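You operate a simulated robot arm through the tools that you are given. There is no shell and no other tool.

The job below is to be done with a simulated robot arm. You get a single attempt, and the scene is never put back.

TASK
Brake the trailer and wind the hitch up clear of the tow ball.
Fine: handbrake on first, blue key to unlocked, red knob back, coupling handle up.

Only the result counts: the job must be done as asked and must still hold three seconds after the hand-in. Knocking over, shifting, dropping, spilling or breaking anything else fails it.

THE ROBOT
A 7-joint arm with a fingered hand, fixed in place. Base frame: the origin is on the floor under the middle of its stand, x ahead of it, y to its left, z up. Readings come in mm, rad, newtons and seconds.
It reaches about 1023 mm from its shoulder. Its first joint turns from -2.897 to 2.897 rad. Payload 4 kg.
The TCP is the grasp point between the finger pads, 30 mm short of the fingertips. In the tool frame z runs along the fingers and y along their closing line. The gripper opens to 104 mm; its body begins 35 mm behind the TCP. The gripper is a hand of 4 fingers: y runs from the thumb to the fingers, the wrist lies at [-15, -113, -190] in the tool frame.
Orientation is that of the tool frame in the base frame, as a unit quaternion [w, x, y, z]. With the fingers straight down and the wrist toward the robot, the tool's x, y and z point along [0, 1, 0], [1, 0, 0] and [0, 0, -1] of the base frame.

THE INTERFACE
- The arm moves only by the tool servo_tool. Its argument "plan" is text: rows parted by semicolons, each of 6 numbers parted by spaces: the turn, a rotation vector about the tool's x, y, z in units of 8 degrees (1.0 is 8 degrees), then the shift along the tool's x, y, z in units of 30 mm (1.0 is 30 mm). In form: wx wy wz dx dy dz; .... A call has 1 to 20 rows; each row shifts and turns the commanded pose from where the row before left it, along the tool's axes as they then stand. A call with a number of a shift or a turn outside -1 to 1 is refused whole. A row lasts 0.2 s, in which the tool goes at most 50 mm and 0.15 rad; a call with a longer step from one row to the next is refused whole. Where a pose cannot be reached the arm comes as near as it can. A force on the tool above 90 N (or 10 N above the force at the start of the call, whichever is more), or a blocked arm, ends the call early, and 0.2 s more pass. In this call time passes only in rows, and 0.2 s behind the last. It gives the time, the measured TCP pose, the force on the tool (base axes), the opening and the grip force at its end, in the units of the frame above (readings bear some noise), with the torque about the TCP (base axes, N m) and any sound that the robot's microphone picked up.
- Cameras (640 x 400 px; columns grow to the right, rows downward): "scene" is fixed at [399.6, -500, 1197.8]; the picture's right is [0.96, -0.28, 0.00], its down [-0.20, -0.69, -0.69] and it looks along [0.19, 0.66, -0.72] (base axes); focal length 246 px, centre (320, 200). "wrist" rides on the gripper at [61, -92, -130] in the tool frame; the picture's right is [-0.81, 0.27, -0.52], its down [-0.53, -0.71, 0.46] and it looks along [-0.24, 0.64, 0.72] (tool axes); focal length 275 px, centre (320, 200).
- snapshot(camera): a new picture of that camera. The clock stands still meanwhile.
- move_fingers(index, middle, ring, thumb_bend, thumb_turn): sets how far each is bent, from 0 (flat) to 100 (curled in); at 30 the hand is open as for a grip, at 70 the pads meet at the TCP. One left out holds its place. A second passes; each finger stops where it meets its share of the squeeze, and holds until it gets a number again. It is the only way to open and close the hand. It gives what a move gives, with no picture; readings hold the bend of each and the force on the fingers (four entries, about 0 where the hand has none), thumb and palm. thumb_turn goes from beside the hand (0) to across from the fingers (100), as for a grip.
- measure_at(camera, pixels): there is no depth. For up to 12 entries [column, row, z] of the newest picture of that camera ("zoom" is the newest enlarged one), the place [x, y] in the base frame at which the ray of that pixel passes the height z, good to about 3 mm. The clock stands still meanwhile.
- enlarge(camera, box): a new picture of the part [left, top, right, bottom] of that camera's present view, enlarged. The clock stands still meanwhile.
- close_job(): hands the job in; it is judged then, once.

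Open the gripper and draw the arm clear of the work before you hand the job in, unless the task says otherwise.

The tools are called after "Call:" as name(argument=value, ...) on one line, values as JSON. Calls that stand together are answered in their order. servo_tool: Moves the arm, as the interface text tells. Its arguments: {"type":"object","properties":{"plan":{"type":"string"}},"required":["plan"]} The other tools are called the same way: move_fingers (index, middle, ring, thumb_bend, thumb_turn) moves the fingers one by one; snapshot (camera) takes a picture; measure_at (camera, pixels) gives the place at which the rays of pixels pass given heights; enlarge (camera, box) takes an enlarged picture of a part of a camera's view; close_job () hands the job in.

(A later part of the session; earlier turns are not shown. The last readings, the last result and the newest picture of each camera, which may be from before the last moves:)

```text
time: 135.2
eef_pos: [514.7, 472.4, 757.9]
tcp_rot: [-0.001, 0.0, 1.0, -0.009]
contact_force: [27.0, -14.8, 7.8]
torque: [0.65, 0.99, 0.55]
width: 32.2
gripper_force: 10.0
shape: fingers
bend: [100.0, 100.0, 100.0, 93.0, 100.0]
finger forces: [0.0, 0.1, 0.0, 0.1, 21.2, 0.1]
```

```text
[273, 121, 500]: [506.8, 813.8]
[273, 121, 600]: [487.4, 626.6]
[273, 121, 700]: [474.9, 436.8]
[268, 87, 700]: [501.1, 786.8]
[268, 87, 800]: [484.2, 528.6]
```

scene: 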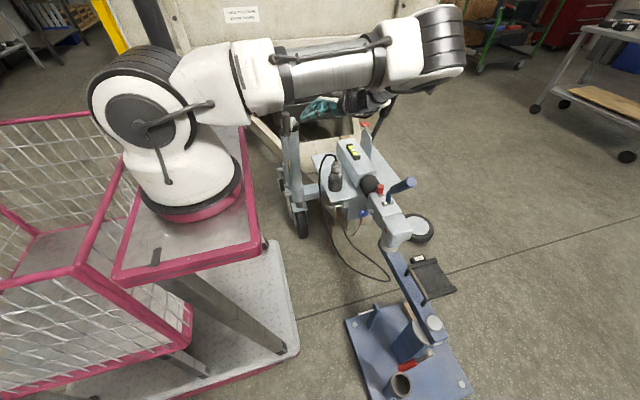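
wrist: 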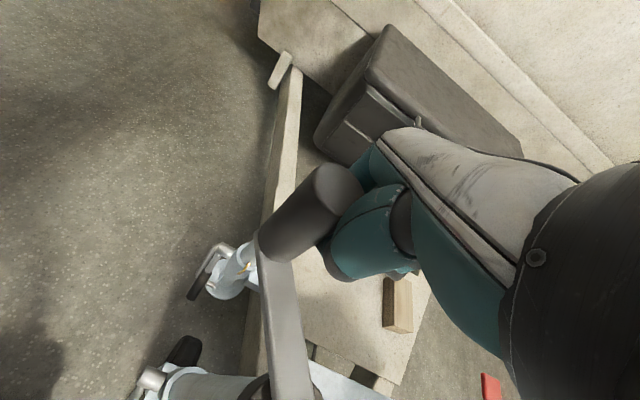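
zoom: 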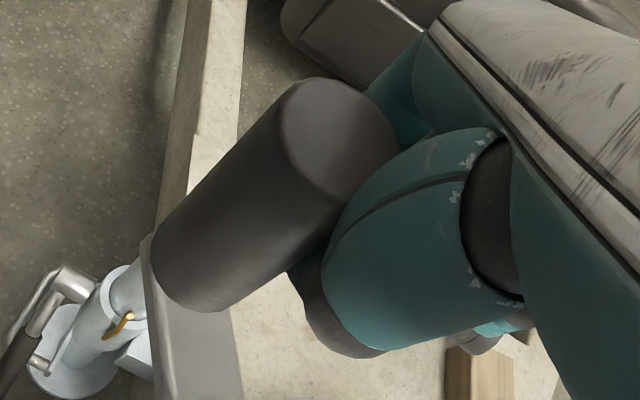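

The toolbox is far (y≥780). I finish phase B to ~138°, walk around to the handle's +y side, ready to push -y.

Call:
servo_tool(plan="0 0 0 0.25 -0.327 -0.01; 0 0 0 0.327 -0.183 -0.01; 0 0 0 -0.25 0 -0.01; 0 0 0 0 0.667 0; 0 0 0 0 0.7 0; 0 0 0 0.8 0 0")

Call:
snapshot(camera="wrist")

Call:
enlarge(camera="scene", box=[240, 60, 340, 150])

```text
time: 136.6
eef_pos: [475.4, 502.3, 758.0]
tcp_rot: [-0.003, -0.002, 1.0, -0.007]
contact_force: [-1.1, 4.7, 0.1]
torque: [-0.23, 0.01, -0.02]
width: 32.4
gripper_force: 1.6
shape: fingers
bend: [100.0, 100.0, 100.0, 93.0, 97.0]
finger forces: [0.0, 0.1, 0.1, 0.0, 3.9, 0.1]
```

```text
taken
```

wrist: 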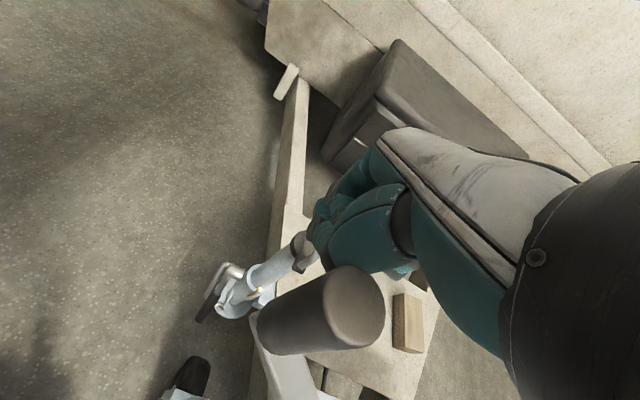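

```text
4.44 times, centred on (290, 105) of scene
```

zoom: 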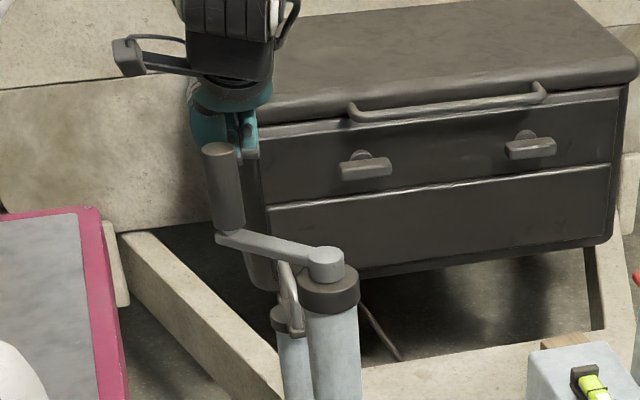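

The hand now touches the handle from the +y side. I push -y through phase C from ~139° to ~232°.

Call:
servo_tool(plan="0 0 0 0.47 -0.71 -0.01; 0 0 0 0.27 -0.81 -0.01; 0 0 0 0.053 -0.85 -0.01; 0 0 0 -0.17 -0.837 -0.01; 0 0 0 -0.383 -0.763 -0.01; 0 0 0 -0.397 -0.483 -0.01; 0 0 0 -0.3 -0.263 -0.01")

Call:
snapshot(camera="wrist")

Call:
enlarge(camera="scene", box=[240, 60, 340, 150])

```text
time: 138.2
eef_pos: [488.4, 358.1, 762.2]
tcp_rot: [-0.004, -0.003, 1.0, -0.01]
contact_force: [2.2, 0.4, 1.9]
torque: [-0.09, 0.18, 0.06]
width: 32.5
gripper_force: 1.4
shape: fingers
bend: [100.0, 100.0, 100.0, 91.0, 97.0]
finger forces: [0.0, 0.0, 0.0, 0.0, 2.9, 0.0]
```

```text
taken
```

wrist: 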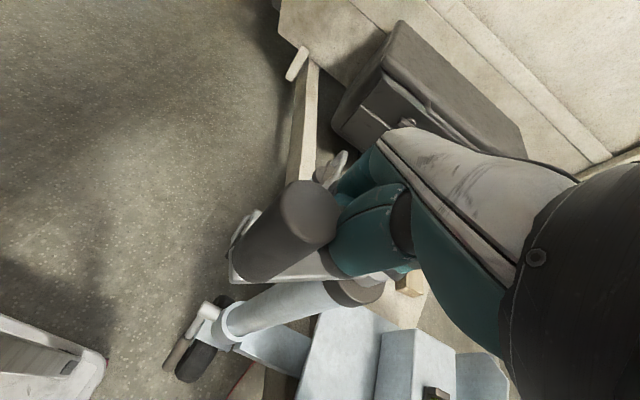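

```text
4.44 times, centred on (290, 105) of scene
```

zoom: 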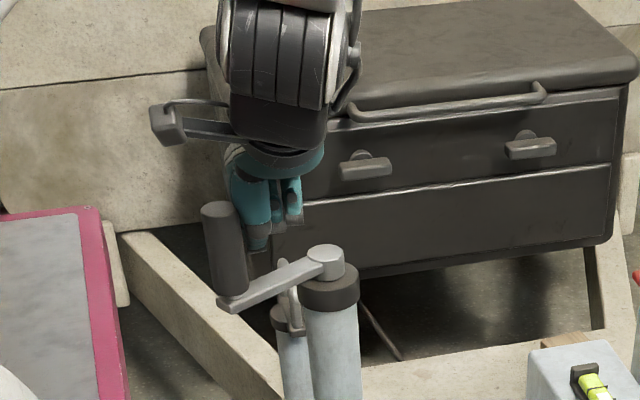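

The handle slid off the thumb's rounded side (now ~200°). The thumb makes a poor face on that side, so I rise and try swinging the thumb beside the hand so the curled fingers form a flat face.

Call:
servo_tool(plan="0 0 0 0 0 -1; 0 0 0 0 0 -1; 0 0 0 0 0 -0.5")

Call:
move_fingers(thumb_bend=30)

Call:
move_fingers(thumb_turn=0)

Call:
snapshot(camera="wrist")

Call:
enlarge(camera="scene", box=[240, 50, 340, 140])

```text
time: 139.0
eef_pos: [491.7, 361.0, 837.8]
tcp_rot: [-0.002, -0.001, 1.0, -0.007]
contact_force: [-0.1, 0.6, 0.7]
torque: [0.01, 0.0, -0.02]
width: 32.4
gripper_force: 0.1
shape: fingers
bend: [100.0, 100.0, 100.0, 91.0, 97.0]
finger forces: [0.0, 0.1, 0.1, 0.0, 0.0, 0.1]
```

```text
time: 140.0
eef_pos: [491.5, 359.5, 836.9]
tcp_rot: [-0.002, -0.003, 1.0, -0.006]
contact_force: [0.2, -0.1, 0.5]
torque: [0.0, 0.02, -0.02]
width: 65.5
gripper_force: 0.0
shape: fingers
bend: [100.0, 100.0, 100.0, 30.0, 97.0]
finger forces: [0.0, 0.0, 0.0, 0.1, 0.0, 0.1]
```

```text
time: 141.0
eef_pos: [491.9, 361.2, 837.0]
tcp_rot: [-0.001, -0.002, 1.0, -0.007]
contact_force: [0.0, -0.5, -0.5]
torque: [-0.03, 0.03, 0.0]
width: 92.6
gripper_force: 0.0
shape: fingers
bend: [100.0, 100.0, 100.0, 30.0, 0.0]
finger forces: [0.1, 0.0, 0.1, 0.0, 0.1, 0.0]
```

```text
taken
```

wrist: 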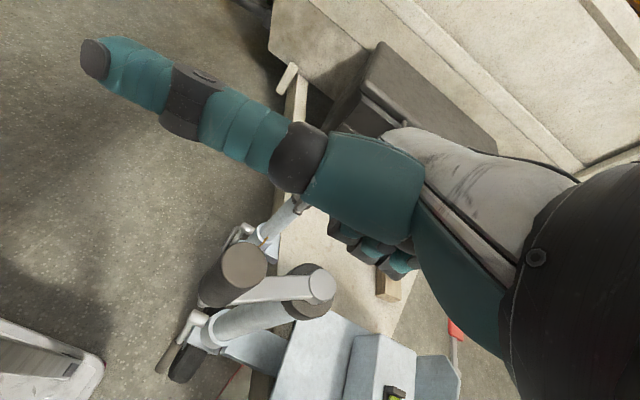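

```text
4.44 times, centred on (290, 95) of scene
```

zoom: 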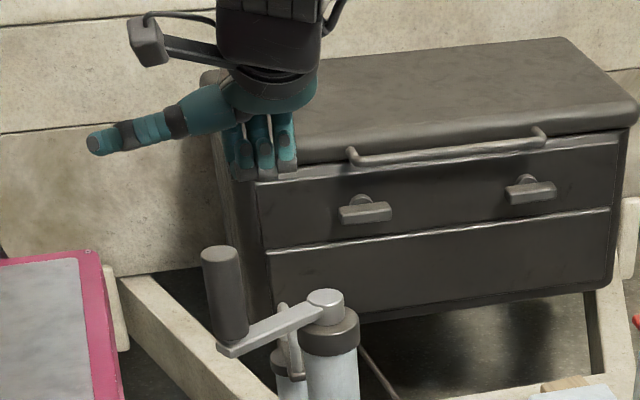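

The thumb now sticks out sideways well above handle height, leaving a clean three-finger fist. I measure handle and hub now.

Call:
measure_at(camera="wrist", pixels=[[244, 262, 804], [244, 262, 808], [320, 285, 732], [320, 285, 736]])

Call:
measure_at(camera="zoom", pixels=[[221, 253, 804], [221, 253, 808], [325, 297, 732], [325, 297, 736], [265, 178, 835], [235, 170, 835], [295, 170, 835]])

Call:
enlarge(camera="wrist", box=[180, 200, 440, 350])

```text
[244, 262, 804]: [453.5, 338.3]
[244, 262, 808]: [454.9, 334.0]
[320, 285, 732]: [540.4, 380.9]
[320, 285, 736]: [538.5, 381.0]
```

```text
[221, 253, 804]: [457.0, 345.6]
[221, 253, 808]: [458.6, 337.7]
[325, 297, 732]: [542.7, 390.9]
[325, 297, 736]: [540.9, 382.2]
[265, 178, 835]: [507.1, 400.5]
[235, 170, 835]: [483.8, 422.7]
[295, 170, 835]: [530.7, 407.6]
```

```text
2.46 times, centred on (310, 275) of wrist
```

zoom: 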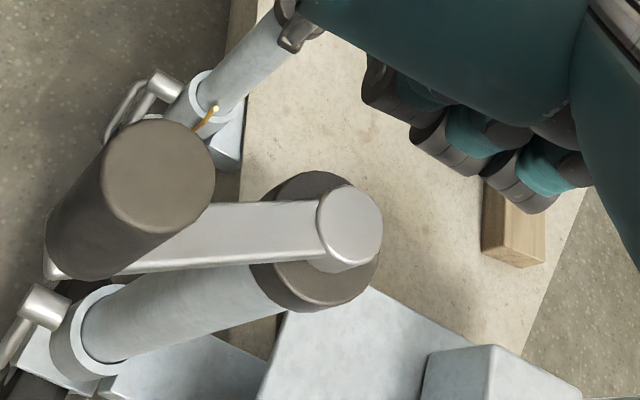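

Handle top is now z≈807 and the hub 736 – the nose has already risen ~10 mm (≈8 mm per turn), at 207°. I place the three-finger fist on the handle's +y side and lower to z≈771.

Call:
servo_tool(plan="0 0 0 0.9 0.3 0; 0 0 0 0.9 0.3 0; 0 0 0 0 0 0.733; 0 0 0 0 0 0.733; 0 0 0 0 0 0.733")

Call:
snapshot(camera="wrist")

Call:
enlarge(camera="scene", box=[230, 60, 330, 150])

```text
time: 142.2
eef_pos: [437.3, 377.2, 772.0]
tcp_rot: [-0.001, -0.002, 1.0, -0.007]
contact_force: [-0.6, -0.1, -0.7]
torque: [0.01, 0.03, 0.02]
width: 92.4
gripper_force: 0.1
shape: fingers
bend: [100.0, 100.0, 100.0, 30.0, 0.0]
finger forces: [0.1, 0.1, 0.0, 0.0, 0.0, 0.0]
```

```text
taken
```

wrist: 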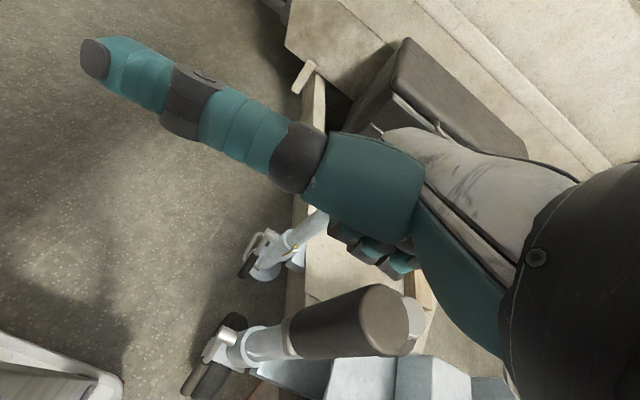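

```text
4.44 times, centred on (280, 105) of scene
```

zoom: 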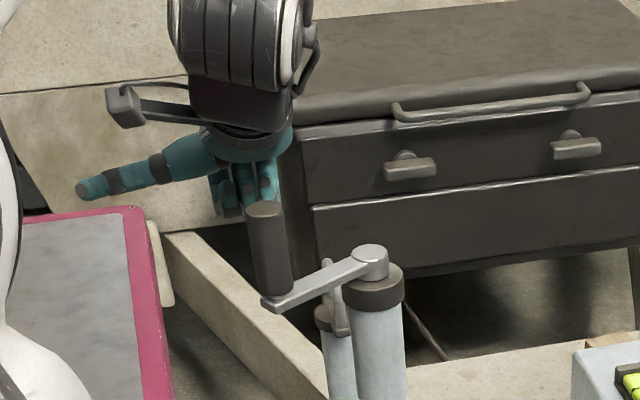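

The fist stands just behind the handle on its +y side. I push -y 18 mm and check contact.

Call:
servo_tool(plan="0 0 0 0 -0.3 0; 0 0 0 0 -0.3 0")

```text
time: 142.8
eef_pos: [438.9, 360.5, 772.9]
tcp_rot: [-0.002, -0.003, 1.0, -0.006]
contact_force: [2.2, 7.6, 0.0]
torque: [-0.2, 0.04, 0.17]
width: 92.4
gripper_force: 3.9
shape: fingers
bend: [100.0, 100.0, 100.0, 30.0, 0.0]
finger forces: [0.1, 2.1, 5.8, 0.0, 0.0, 0.0]
```

Contact on middle/ring (8 N). I push the handle along the arc to about 235°.

Call:
servo_tool(plan="0 0 0 -0.477 -0.697 -0.01; 0 0 0 -0.55 -0.487 -0.01")

Call:
snapshot(camera="wrist")

Call:
enlarge(camera="scene", box=[230, 60, 330, 150])

```text
time: 143.4
eef_pos: [471.3, 326.5, 773.0]
tcp_rot: [-0.002, -0.002, 1.0, -0.006]
contact_force: [6.2, 28.0, 1.1]
torque: [-0.87, 0.16, 0.36]
width: 92.7
gripper_force: 15.0
shape: fingers
bend: [100.0, 100.0, 100.0, 30.0, 0.0]
finger forces: [1.2, 22.9, 6.0, 0.0, 0.1, 0.0]
```

```text
taken
```

wrist: 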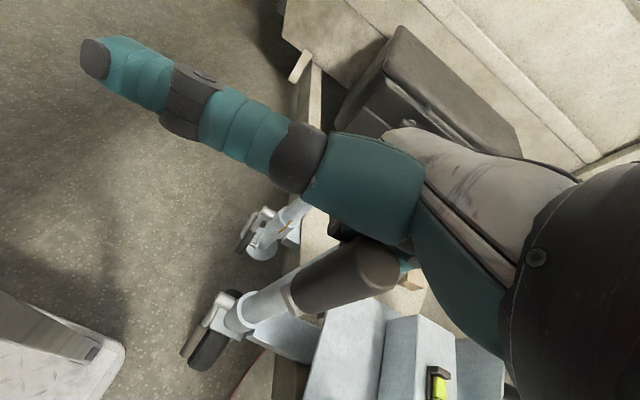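

```text
4.44 times, centred on (280, 105) of scene
```

zoom: 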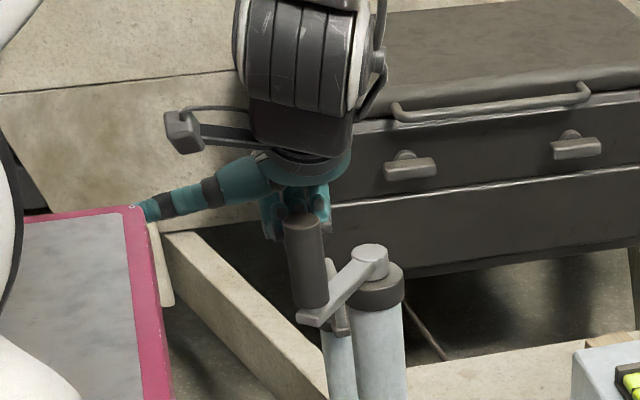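

Good: 28 N and the handle is near 230°. Now I walk to the handle's -x side for phase D (ring side pushes +x).

Call:
servo_tool(plan="0 0 0 0 0.25 -0.02; 0 0 0 0.9 0 0; 0 0 0 0.9 0 0; 0 0 0 0 -0.667 0; 0 0 0 0 -0.667 0")

Call:
snapshot(camera="wrist")

Call:
enlarge(camera="scene", box=[230, 60, 330, 150])

```text
time: 144.6
eef_pos: [416.9, 294.3, 773.3]
tcp_rot: [-0.001, -0.001, 1.0, -0.005]
contact_force: [0.3, 28.1, -3.3]
torque: [-1.92, -0.13, -1.3]
width: 89.8
gripper_force: 0.0
shape: fingers
bend: [100.0, 100.0, 100.0, 31.0, 0.0]
finger forces: [0.0, 0.1, 0.1, 0.1, 0.0, 0.0]
```

```text
taken
```

wrist: 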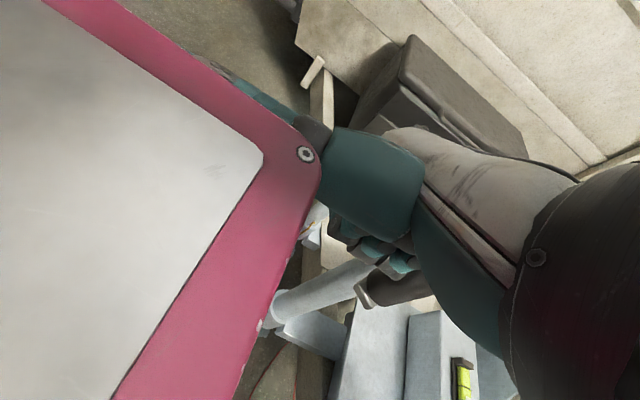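

```text
4.44 times, centred on (280, 105) of scene
```

zoom: 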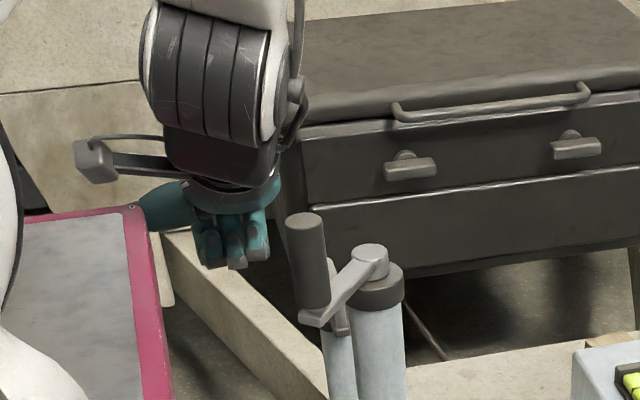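

The extended thumb touches the robot's own stand (28 N). I back off +y at once and try curling the thumb in its sideways position to shorten it.

Call:
servo_tool(plan="0 0 0 0 0.4 0; 0 0 0 0 0.2 0")

Call:
move_fingers(thumb_bend=100)

Call:
snapshot(camera="wrist")

Call:
enlarge(camera="scene", box=[230, 60, 330, 150])

```text
time: 145.2
eef_pos: [415.8, 310.4, 773.7]
tcp_rot: [-0.002, -0.001, 1.0, -0.007]
contact_force: [0.4, 0.0, -0.1]
torque: [0.02, 0.0, 0.0]
width: 92.6
gripper_force: 0.0
shape: fingers
bend: [100.0, 100.0, 100.0, 30.0, 0.0]
finger forces: [0.1, 0.1, 0.0, 0.0, 0.0, 0.0]
```

```text
time: 146.2
eef_pos: [415.5, 307.8, 775.3]
tcp_rot: [-0.002, -0.002, 1.0, -0.007]
contact_force: [-0.3, -0.9, -0.2]
torque: [-0.02, 0.0, 0.01]
width: 45.1
gripper_force: 0.0
shape: fingers
bend: [100.0, 100.0, 100.0, 100.0, 0.0]
finger forces: [0.0, 0.1, 0.0, 0.0, 0.0, 0.0]
```

```text
taken
```

wrist: 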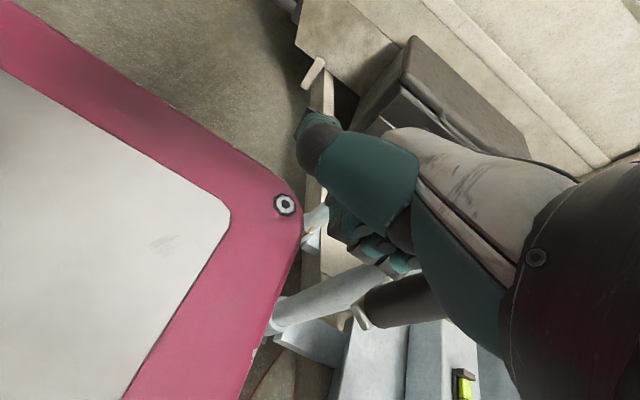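

```text
4.44 times, centred on (280, 105) of scene
```

zoom: 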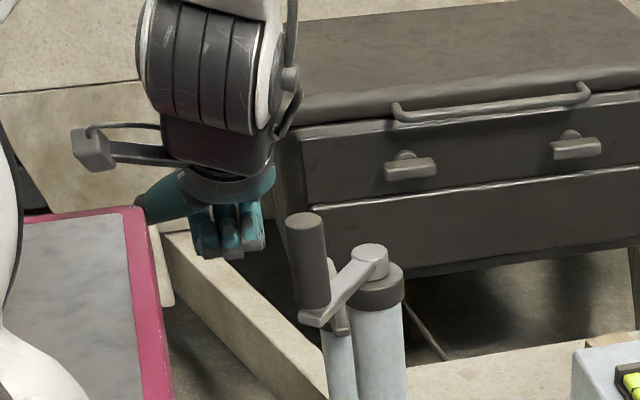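

The thumb is now compact. I measure the stand's corner (bolt at wrist (285,204), scene (237.4,106.6)) to know the clearance.

Call:
measure_at(camera="wrist", pixels=[[285, 204, 700], [285, 204, 800], [285, 204, 850]])

Call:
measure_at(camera="scene", pixels=[[237.4, 106.6, 700], [237.4, 106.6, 800], [237.4, 106.6, 850]])

```text
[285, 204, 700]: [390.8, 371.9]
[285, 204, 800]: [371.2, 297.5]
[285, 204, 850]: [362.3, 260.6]
```

```text
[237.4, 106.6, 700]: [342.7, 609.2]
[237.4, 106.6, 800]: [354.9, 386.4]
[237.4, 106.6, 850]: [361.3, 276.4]
```

The stand's top is at z≈861 with its corner near (375,268) – now clear. I push +x through phase D, keeping y≥303 until past the stand.

Call:
servo_tool(plan="0 0 0 -0.133 -0.1 0; 0 0 0 -0.737 0 -0.01; 0 0 0 -0.817 -0.067 -0.01; 0 0 0 -0.843 -0.167 -0.01; 0 0 0 -0.813 -0.2 -0.01; 0 0 0 -0.727 0.133 -0.01")

Call:
snapshot(camera="wrist")

Call:
enlarge(camera="scene", box=[240, 60, 340, 150])

```text
time: 147.6
eef_pos: [538.0, 295.6, 774.5]
tcp_rot: [-0.002, -0.002, 1.0, -0.008]
contact_force: [-17.3, 4.0, 2.0]
torque: [-0.11, -0.48, 0.07]
width: 45.2
gripper_force: 9.1
shape: fingers
bend: [100.0, 100.0, 100.0, 100.0, 0.0]
finger forces: [0.1, 0.0, 17.5, 0.0, 0.0, 0.0]
```

```text
taken
```

wrist: 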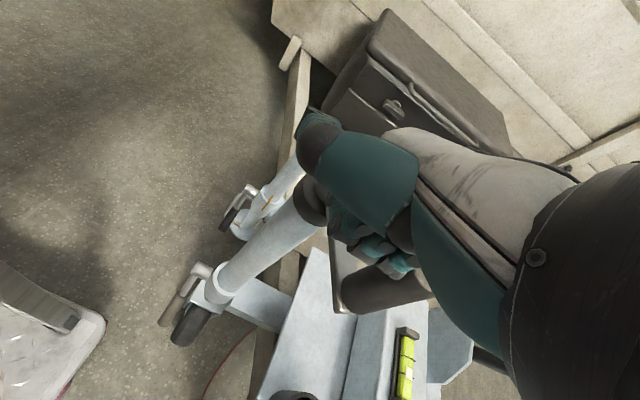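

```text
4.44 times, centred on (290, 105) of scene
```

zoom: 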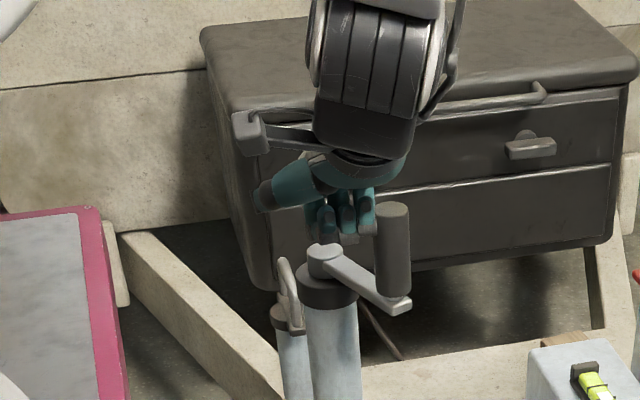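

Phase D works (17 N). Next: walk below to the handle's -y side and push +y through phase A to ~50°.

Call:
servo_tool(plan="0 0 0 0.167 0 -0.1; 0 0 0 0 -0.8 0; 0 0 0 0 -0.733 0; 0 0 0 -0.75 0 0; 0 0 0 -0.75 0 0; 0 0 0 0 0.167 0; 0 0 0 -0.66 0.6 -0.006; 0 0 0 -0.48 0.737 -0.006; 0 0 0 -0.313 0.817 -0.006; 0 0 0 -0.093 0.843 -0.006; 0 0 0 0.093 0.813 -0.006; 0 0 0 0.297 0.727 -0.006; 0 0 0 0.333 0.487 -0.006")

Call:
snapshot(camera="wrist")

Call:
enlarge(camera="scene", box=[240, 60, 340, 150])

```text
time: 150.4
eef_pos: [601.0, 408.6, 779.0]
tcp_rot: [-0.001, -0.002, 1.0, -0.006]
contact_force: [-4.8, -24.4, 11.9]
torque: [1.21, -0.35, -0.1]
width: 44.7
gripper_force: 13.7
shape: fingers
bend: [100.0, 100.0, 100.0, 100.0, 0.0]
finger forces: [0.0, 27.6, 0.0, 0.0, 0.0, 0.0]
```

```text
taken
```

wrist: 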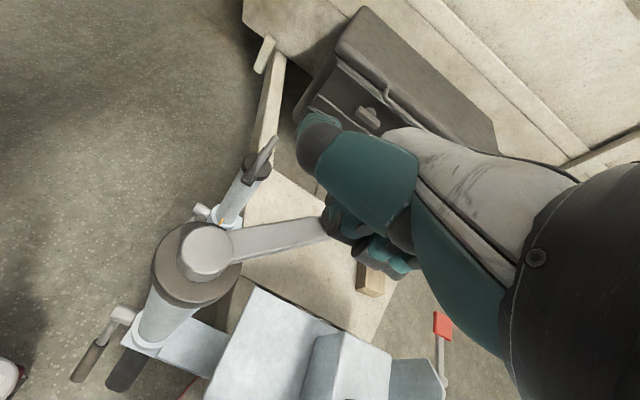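

```text
4.44 times, centred on (290, 105) of scene
```

zoom: 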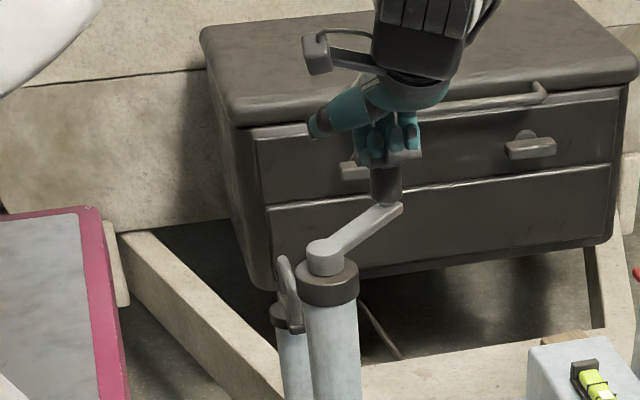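

Phase A works (24 N). Now around the corner and phase B (push -x) to ~138°.

Call:
servo_tool(plan="0 0 0 0 -0.2 0; 0 0 0 -0.55 0 0; 0 0 0 -0.55 0 0; 0 0 0 0 1.0 0; 0 0 0 0.133 0 -0.006; 0 0 0 0.713 0.587 -0.006; 0 0 0 0.807 0.387 -0.006; 0 0 0 0.843 0.17 -0.006; 0 0 0 0.823 -0.047 -0.006; 0 0 0 0.747 -0.257 -0.006; 0 0 0 0.55 -0.353 -0.006")

Call:
snapshot(camera="wrist")

Call:
enlarge(camera="scene", box=[240, 60, 340, 150])

```text
time: 152.8
eef_pos: [496.0, 445.3, 779.7]
tcp_rot: [-0.002, -0.003, 1.0, -0.007]
contact_force: [19.0, 1.5, 2.5]
torque: [0.03, 0.35, -0.23]
width: 45.1
gripper_force: 9.4
shape: fingers
bend: [100.0, 100.0, 100.0, 100.0, 0.0]
finger forces: [18.7, 0.0, 0.0, 0.0, 0.1, 0.1]
```

```text
taken
```

wrist: 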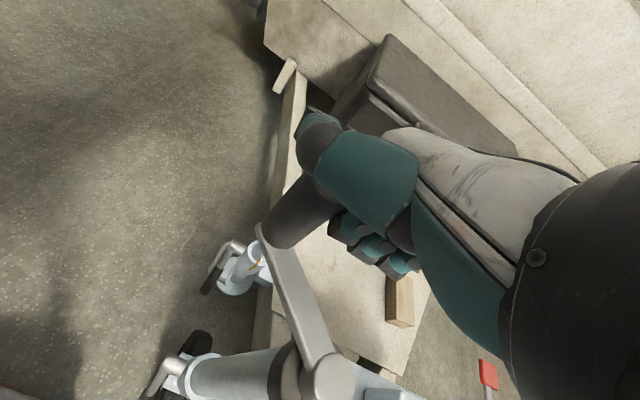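

```text
4.44 times, centred on (290, 105) of scene
```

zoom: 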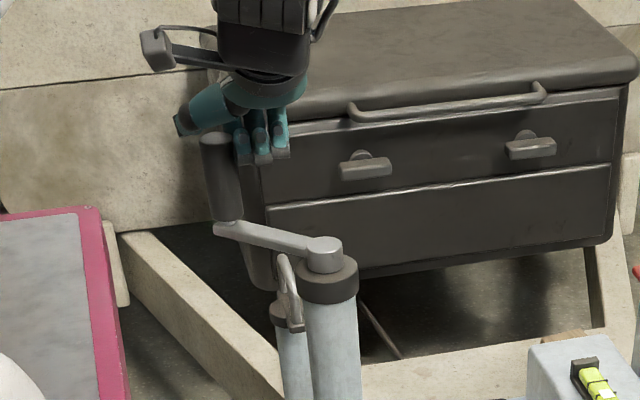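

Phase B works (19 N). Now the corner, phase C (push -y) to ~235°, and the step around to the -x side.

Call:
servo_tool(plan="0 0 0 -0.17 0 0; 0 0 0 0 0.5 0; 0 0 0 0 0.53 0; 0 0 0 0.83 0 0; 0 0 0 0.83 0 0; 0 0 0 0 -0.233 -0.006; 0 0 0 0.477 -0.697 -0.006; 0 0 0 0.283 -0.793 -0.006; 0 0 0 0.067 -0.843 -0.006; 0 0 0 -0.153 -0.83 -0.006; 0 0 0 -0.363 -0.76 -0.006; 0 0 0 -0.55 -0.643 -0.006; 0 0 0 -0.31 -0.247 -0.006")

Call:
snapshot(camera="wrist")

Call:
enlarge(camera="scene", box=[240, 60, 340, 150])

```text
time: 155.6
eef_pos: [468.7, 328.7, 783.4]
tcp_rot: [-0.001, -0.002, 1.0, -0.006]
contact_force: [10.8, 34.8, 7.6]
torque: [-1.01, 0.22, 0.62]
width: 44.7
gripper_force: 17.9
shape: fingers
bend: [100.0, 100.0, 100.0, 100.0, 0.0]
finger forces: [0.1, 19.9, 16.4, 0.0, 0.1, 0.0]
```

```text
taken
```

wrist: 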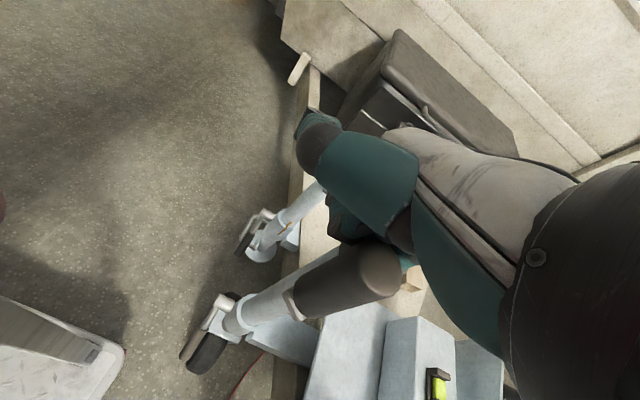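

```text
4.44 times, centred on (290, 105) of scene
```

zoom: 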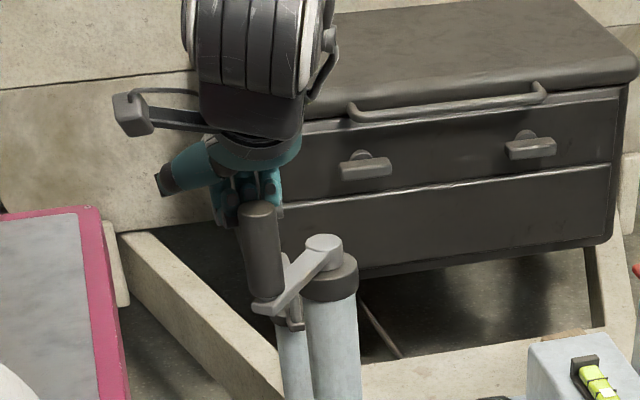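

Phase C works (35 N). Next: phase D, then step to the -y side ready for phase A (16 rows).

Call:
servo_tool(plan="0 0 0 0 0.2 -0.006; 0 0 0 0.85 0 -0.006; 0 0 0 0.85 0 -0.006; 0 0 0 0 -0.83 -0.006; 0 0 0 -0.133 -0.08 -0.006; 0 0 0 -0.737 0 -0.006; 0 0 0 -0.817 -0.067 -0.006; 0 0 0 -0.843 -0.167 -0.006; 0 0 0 -0.813 -0.2 -0.006; 0 0 0 -0.727 0.1 -0.006; 0 0 0 0.167 0 -0.006; 0 0 0 0 -0.8 -0.006; 0 0 0 0 -0.733 -0.006; 0 0 0 -0.75 0 -0.006; 0 0 0 -0.75 0 -0.006; 0 0 0 0 0.167 -0.006")

Call:
snapshot(camera="wrist")

Call:
enlarge(camera="scene", box=[240, 60, 340, 150])

```text
time: 159.0
eef_pos: [581.6, 251.0, 785.9]
tcp_rot: [-0.002, 0.001, 1.0, -0.008]
contact_force: [11.3, -33.0, 12.1]
torque: [1.54, 0.29, -0.54]
width: 44.8
gripper_force: 17.9
shape: fingers
bend: [100.0, 100.0, 100.0, 100.0, 0.0]
finger forces: [0.1, 36.4, 0.1, 0.1, 0.0, 0.0]
```

```text
taken
```

wrist: 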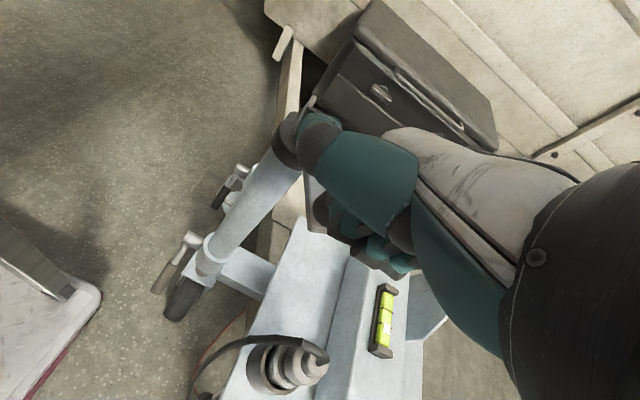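

```text
4.44 times, centred on (290, 105) of scene
```

zoom: 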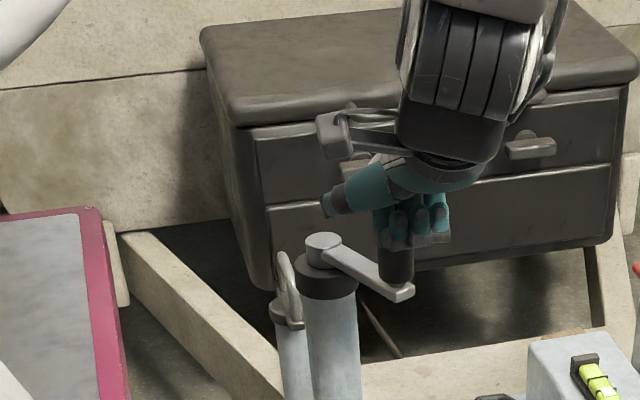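

Already touching at the -y side with 33 N. I run phase A, the corner, and phase B in one call (18 rows).

Call:
servo_tool(plan="0 0 0 -0.66 0.6 -0.006; 0 0 0 -0.48 0.737 -0.006; 0 0 0 -0.313 0.817 -0.006; 0 0 0 -0.093 0.843 -0.006; 0 0 0 0.093 0.813 -0.006; 0 0 0 0.297 0.727 -0.006; 0 0 0 0.333 0.487 -0.006; 0 0 0 0 -0.2 -0.006; 0 0 0 -0.55 0 -0.006; 0 0 0 -0.55 0 -0.006; 0 0 0 0 1.0 -0.006; 0 0 0 0.133 0 -0.006; 0 0 0 0.713 0.587 -0.006; 0 0 0 0.807 0.387 -0.006; 0 0 0 0.843 0.17 -0.006; 0 0 0 0.823 -0.047 -0.006; 0 0 0 0.747 -0.257 -0.006; 0 0 0 0.55 -0.353 -0.006")

Call:
snapshot(camera="wrist")

Call:
enlarge(camera="scene", box=[240, 60, 340, 150])

```text
time: 162.8
eef_pos: [498.0, 444.1, 788.4]
tcp_rot: [-0.001, -0.002, 1.0, -0.007]
contact_force: [12.7, 6.3, 2.7]
torque: [-0.08, 0.36, -0.33]
width: 44.6
gripper_force: 7.2
shape: fingers
bend: [100.0, 100.0, 100.0, 100.0, 0.0]
finger forces: [14.5, 0.0, 0.0, 0.1, 0.0, 0.0]
```

```text
taken
```

wrist: 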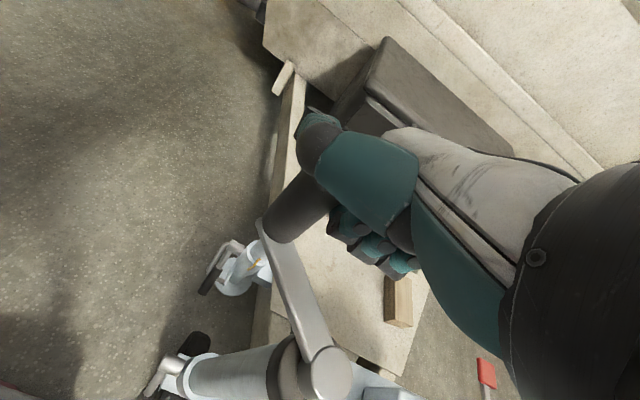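

```text
4.44 times, centred on (290, 105) of scene
```

zoom: 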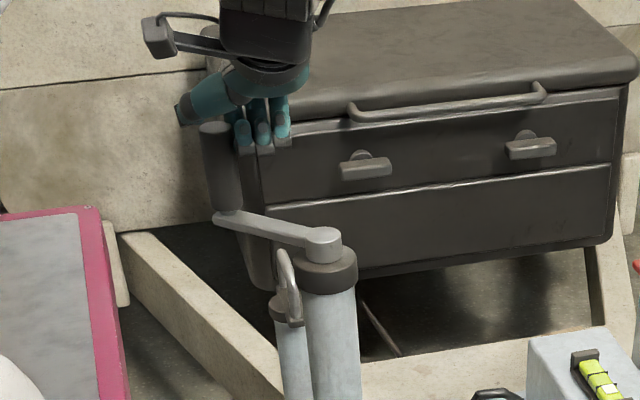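

Works well. I check the handle's actual height (top at scene zoom (214,128)) and the coupling's rise.

Call:
measure_at(camera="zoom", pixels=[[214, 128, 810], [214, 128, 816], [214, 128, 822], [323, 237, 740], [323, 237, 746], [323, 237, 752]])

Call:
measure_at(camera="wrist", pixels=[[328, 372, 740], [328, 372, 746], [328, 372, 752]])

Call:
enlarge(camera="scene", box=[360, 170, 450, 270])

```text
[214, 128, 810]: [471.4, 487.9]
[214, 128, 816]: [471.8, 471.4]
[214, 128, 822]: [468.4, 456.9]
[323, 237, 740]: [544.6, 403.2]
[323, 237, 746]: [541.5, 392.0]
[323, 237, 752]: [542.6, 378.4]
```

```text
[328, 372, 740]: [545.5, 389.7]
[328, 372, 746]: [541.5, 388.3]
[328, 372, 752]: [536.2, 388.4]
```

```text
4.00 times, centred on (405, 220) of scene
```

zoom: 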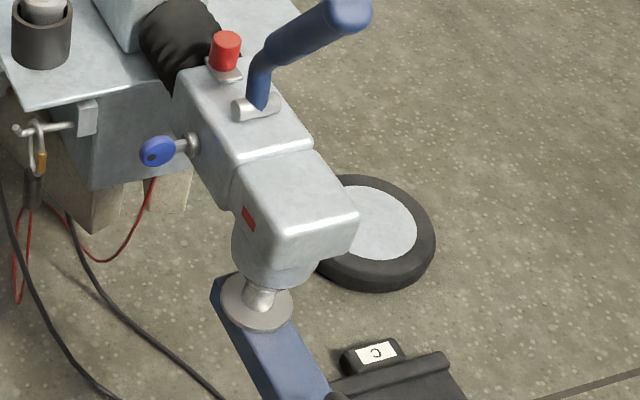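

The ball's neck is now visible below the coupling; hub is up ~24 mm (≈9.5 mm/turn) and has shifted ~6 mm toward +y. I adjust for that and run the corner, phase C, and the step to the -x side.

Call:
servo_tool(plan="0 0 0 -0.17 0 -0.13; 0 0 0 0 0.6 -0.007; 0 0 0 0 0.7 -0.007; 0 0 0 0.87 0 -0.007; 0 0 0 0.87 0 -0.007; 0 0 0 0 -0.233 -0.007; 0 0 0 0.477 -0.697 -0.007; 0 0 0 0.283 -0.793 -0.007; 0 0 0 0.067 -0.843 -0.007; 0 0 0 -0.153 -0.83 -0.007; 0 0 0 -0.363 -0.76 -0.007; 0 0 0 -0.55 -0.643 -0.007; 0 0 0 -0.31 -0.247 -0.007; 0 0 0 0 0.2 -0.007; 0 0 0 0.85 0 -0.007; 0 0 0 0.85 0 -0.007; 0 0 0 0 -0.83 -0.007")

Call:
snapshot(camera="wrist")

Call:
enlarge(camera="scene", box=[240, 60, 340, 150])

```text
time: 166.4
eef_pos: [416.4, 310.8, 795.9]
tcp_rot: [-0.001, -0.002, 1.0, -0.009]
contact_force: [-0.5, -1.4, 0.4]
torque: [0.0, 0.0, -0.03]
width: 44.8
gripper_force: 0.0
shape: fingers
bend: [100.0, 100.0, 100.0, 100.0, 0.0]
finger forces: [0.1, 0.1, 0.0, 0.1, 0.0, 0.1]
```

```text
taken
```

wrist: 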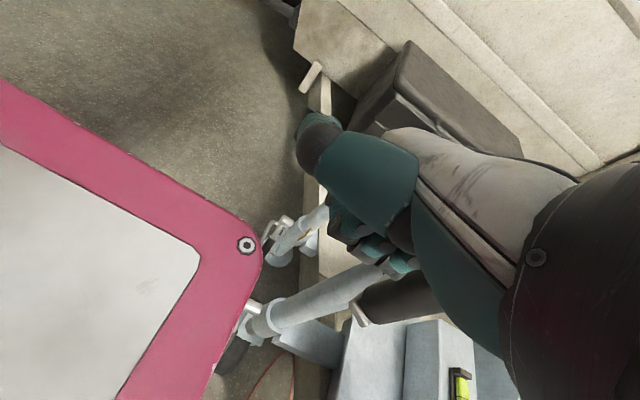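

```text
4.44 times, centred on (290, 105) of scene
```

zoom: 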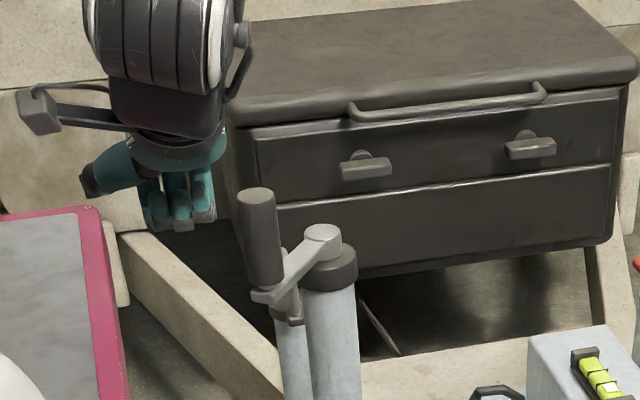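

Fist is in place on the -x side. I run phase D and then step to the -y side.

Call:
servo_tool(plan="0 0 0 -0.133 -0.08 -0.007; 0 0 0 -0.737 0 -0.007; 0 0 0 -0.817 -0.067 -0.007; 0 0 0 -0.843 -0.167 -0.007; 0 0 0 -0.813 -0.2 -0.007; 0 0 0 -0.727 0.1 -0.007; 0 0 0 0.167 0 -0.007; 0 0 0 0 -0.75 -0.007; 0 0 0 0 -0.75 -0.007; 0 0 0 -0.75 0 -0.007; 0 0 0 -0.75 0 -0.007; 0 0 0 0 0.167 -0.007")

Call:
servo_tool(plan="0 0 0 -0.66 0.6 -0.007; 0 0 0 -0.48 0.737 -0.007; 0 0 0 -0.313 0.817 -0.007; 0 0 0 -0.093 0.843 -0.007; 0 0 0 0.093 0.813 -0.007; 0 0 0 0.297 0.727 -0.007; 0 0 0 0.333 0.487 -0.007; 0 0 0 0 -0.2 -0.007; 0 0 0 -0.55 0 -0.007; 0 0 0 -0.55 0 -0.007; 0 0 0 0 1.0 -0.007; 0 0 0 0.133 0 -0.007; 0 0 0 0.713 0.587 -0.007; 0 0 0 0.807 0.387 -0.007; 0 0 0 0.843 0.17 -0.007; 0 0 0 0.823 -0.047 -0.007; 0 0 0 0.747 -0.257 -0.007; 0 0 0 0.55 -0.353 -0.007")

Call:
snapshot(camera="wrist")

Call:
enlarge(camera="scene", box=[240, 60, 340, 150])

```text
time: 169.0
eef_pos: [581.8, 255.6, 799.9]
tcp_rot: [-0.001, 0.001, 1.0, -0.009]
contact_force: [10.9, -30.9, 5.6]
torque: [1.11, 0.26, -0.6]
width: 44.9
gripper_force: 16.5
shape: fingers
bend: [100.0, 100.0, 100.0, 100.0, 0.0]
finger forces: [1.4, 31.6, 0.0, 0.0, 0.0, 0.0]
```

```text
time: 172.8
eef_pos: [498.4, 447.9, 800.7]
tcp_rot: [-0.003, -0.003, 1.0, -0.007]
contact_force: [14.8, 4.3, 1.0]
torque: [-0.1, 0.27, -0.35]
width: 43.9
gripper_force: 8.2
shape: fingers
bend: [100.0, 100.0, 100.0, 100.0, 0.0]
finger forces: [16.4, 0.0, 0.1, 0.0, 0.0, 0.0]
```

```text
taken
```

wrist: 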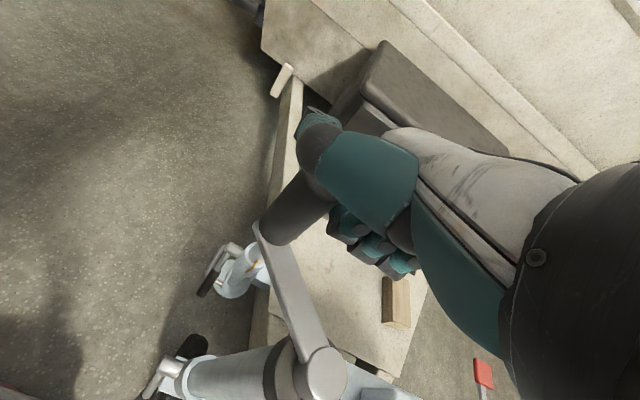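

```text
4.44 times, centred on (290, 105) of scene
```

zoom: 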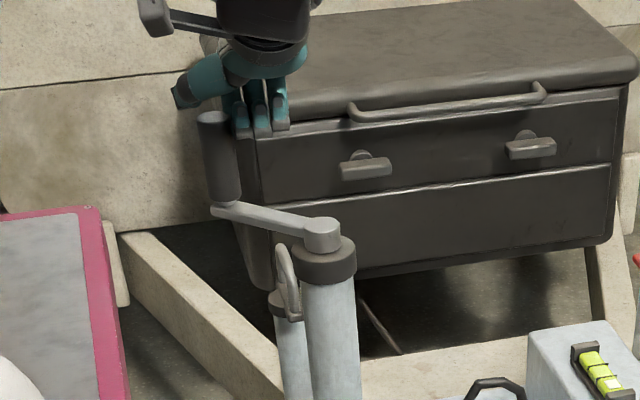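

Another turn done. I check heights again at this point.

Call:
measure_at(camera="zoom", pixels=[[212, 118, 824], [212, 118, 830], [212, 118, 836], [322, 228, 752], [322, 228, 758], [322, 228, 764]])

Call:
measure_at(camera="wrist", pixels=[[326, 374, 752], [326, 374, 758], [326, 374, 764]])

Call:
enlarge(camera="scene", box=[360, 170, 450, 270])

```text
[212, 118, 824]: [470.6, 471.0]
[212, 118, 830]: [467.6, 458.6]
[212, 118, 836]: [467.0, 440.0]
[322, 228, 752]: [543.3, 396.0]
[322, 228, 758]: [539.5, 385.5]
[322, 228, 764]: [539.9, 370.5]
```

```text
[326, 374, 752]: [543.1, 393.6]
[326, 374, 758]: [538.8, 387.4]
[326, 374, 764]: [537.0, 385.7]
```

```text
4.00 times, centred on (405, 220) of scene
```

zoom: 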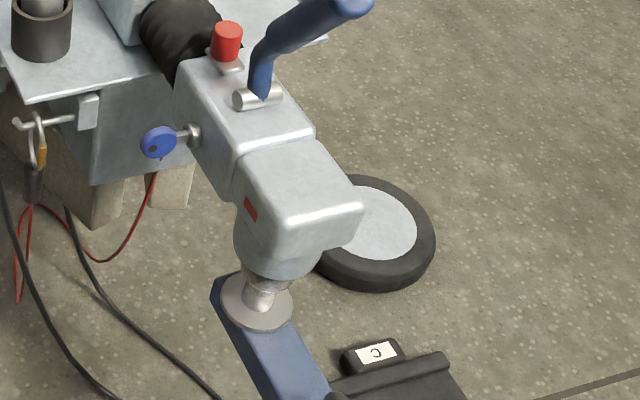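

Hub is at 757.5 (+31 mm), handle top 832; all consistent. I run the next full turn in three calls (C+step, D+step, A+B) with ~8 mm rise.

Call:
servo_tool(plan="0 0 0 -0.17 0 -0.006; 0 0 0 0 0.6 -0.006; 0 0 0 0 0.62 -0.006; 0 0 0 0.87 0 -0.006; 0 0 0 0.87 0 -0.006; 0 0 0 0 -0.233 -0.006; 0 0 0 0.477 -0.697 -0.006; 0 0 0 0.283 -0.793 -0.006; 0 0 0 0.067 -0.843 -0.006; 0 0 0 -0.153 -0.83 -0.006; 0 0 0 -0.363 -0.76 -0.006; 0 0 0 -0.55 -0.643 -0.006; 0 0 0 -0.31 -0.247 -0.006; 0 0 0 0 0.2 -0.006; 0 0 0 0.85 0 -0.006; 0 0 0 0.85 0 -0.006; 0 0 0 0 -0.83 -0.006")

Call:
servo_tool(plan="0 0 0 -0.133 -0.08 -0.006; 0 0 0 -0.737 0 -0.006; 0 0 0 -0.817 -0.067 -0.006; 0 0 0 -0.843 -0.167 -0.006; 0 0 0 -0.813 -0.2 -0.006; 0 0 0 -0.727 0.1 -0.006; 0 0 0 0.167 0 -0.006; 0 0 0 0 -0.75 -0.006; 0 0 0 0 -0.75 -0.006; 0 0 0 -0.75 0 -0.006; 0 0 0 -0.75 0 -0.006; 0 0 0 0 0.167 -0.006")

Call:
servo_tool(plan="0 0 0 -0.66 0.6 -0.006; 0 0 0 -0.48 0.737 -0.006; 0 0 0 -0.313 0.817 -0.006; 0 0 0 -0.093 0.843 -0.006; 0 0 0 0.093 0.813 -0.006; 0 0 0 0.297 0.727 -0.006; 0 0 0 0.333 0.487 -0.006; 0 0 0 0 -0.2 -0.006; 0 0 0 -0.55 0 -0.006; 0 0 0 -0.55 0 -0.006; 0 0 0 0 1.0 -0.006; 0 0 0 0.133 0 -0.006; 0 0 0 0.713 0.587 -0.006; 0 0 0 0.807 0.387 -0.006; 0 0 0 0.843 0.17 -0.006; 0 0 0 0.823 -0.047 -0.006; 0 0 0 0.747 -0.257 -0.006; 0 0 0 0.55 -0.353 -0.006")

Call:
snapshot(camera="wrist")

Call:
enlarge(camera="scene", box=[240, 60, 340, 150])

Call:
enlarge(camera="scene", box=[360, 170, 450, 270])

```text
time: 176.4
eef_pos: [416.1, 312.4, 805.9]
tcp_rot: [-0.003, -0.003, 1.0, -0.008]
contact_force: [-0.3, 0.2, 1.0]
torque: [0.01, -0.01, 0.01]
width: 44.8
gripper_force: 0.1
shape: fingers
bend: [100.0, 100.0, 100.0, 100.0, 0.0]
finger forces: [0.0, 0.0, 0.0, 0.0, 0.1, 0.0]
```

```text
time: 179.0
eef_pos: [579.1, 259.4, 808.7]
tcp_rot: [-0.002, 0.0, 1.0, -0.009]
contact_force: [9.5, -28.4, 3.4]
torque: [0.9, 0.22, -0.58]
width: 44.9
gripper_force: 13.7
shape: fingers
bend: [100.0, 100.0, 100.0, 100.0, 0.0]
finger forces: [0.1, 29.0, 0.1, 0.0, 0.0, 0.1]
```

```text
time: 182.8
eef_pos: [497.4, 453.0, 808.4]
tcp_rot: [-0.003, -0.001, 1.0, -0.008]
contact_force: [17.4, 3.8, -0.3]
torque: [-0.08, 0.27, -0.3]
width: 44.3
gripper_force: 8.8
shape: fingers
bend: [100.0, 100.0, 100.0, 100.0, 0.0]
finger forces: [17.7, 0.1, 0.0, 0.0, 0.0, 0.0]
```

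```text
taken
```

wrist: 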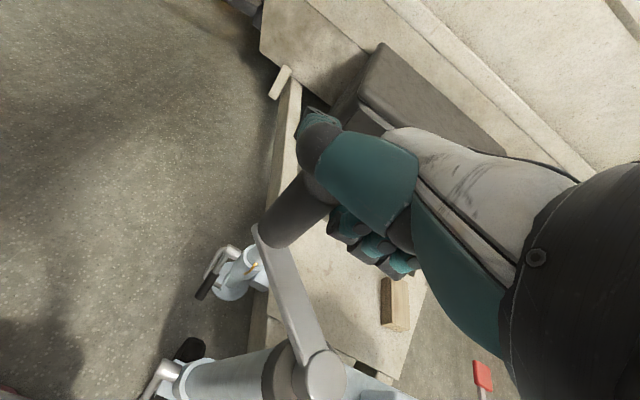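

```text
4.44 times, centred on (290, 105) of scene
```

zoom: 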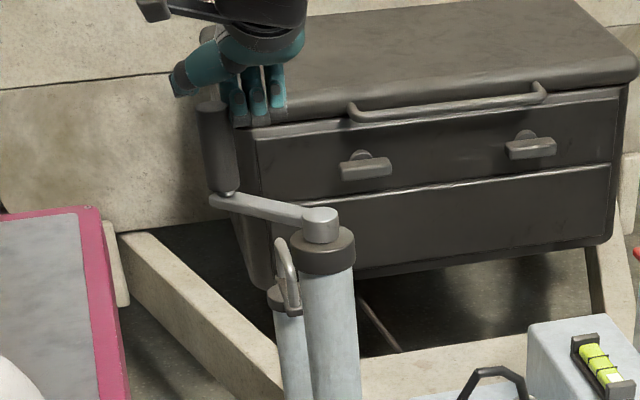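

```text
4.00 times, centred on (405, 220) of scene
```

zoom: 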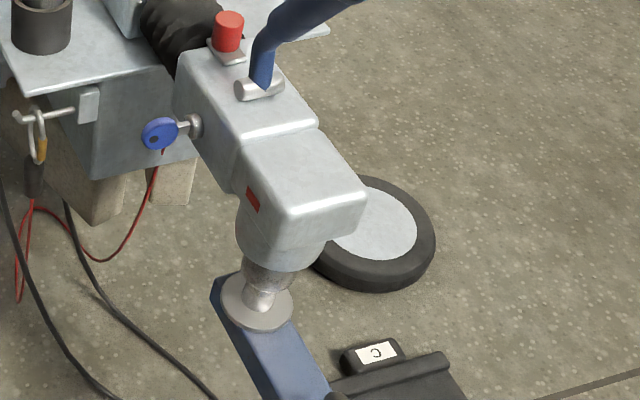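

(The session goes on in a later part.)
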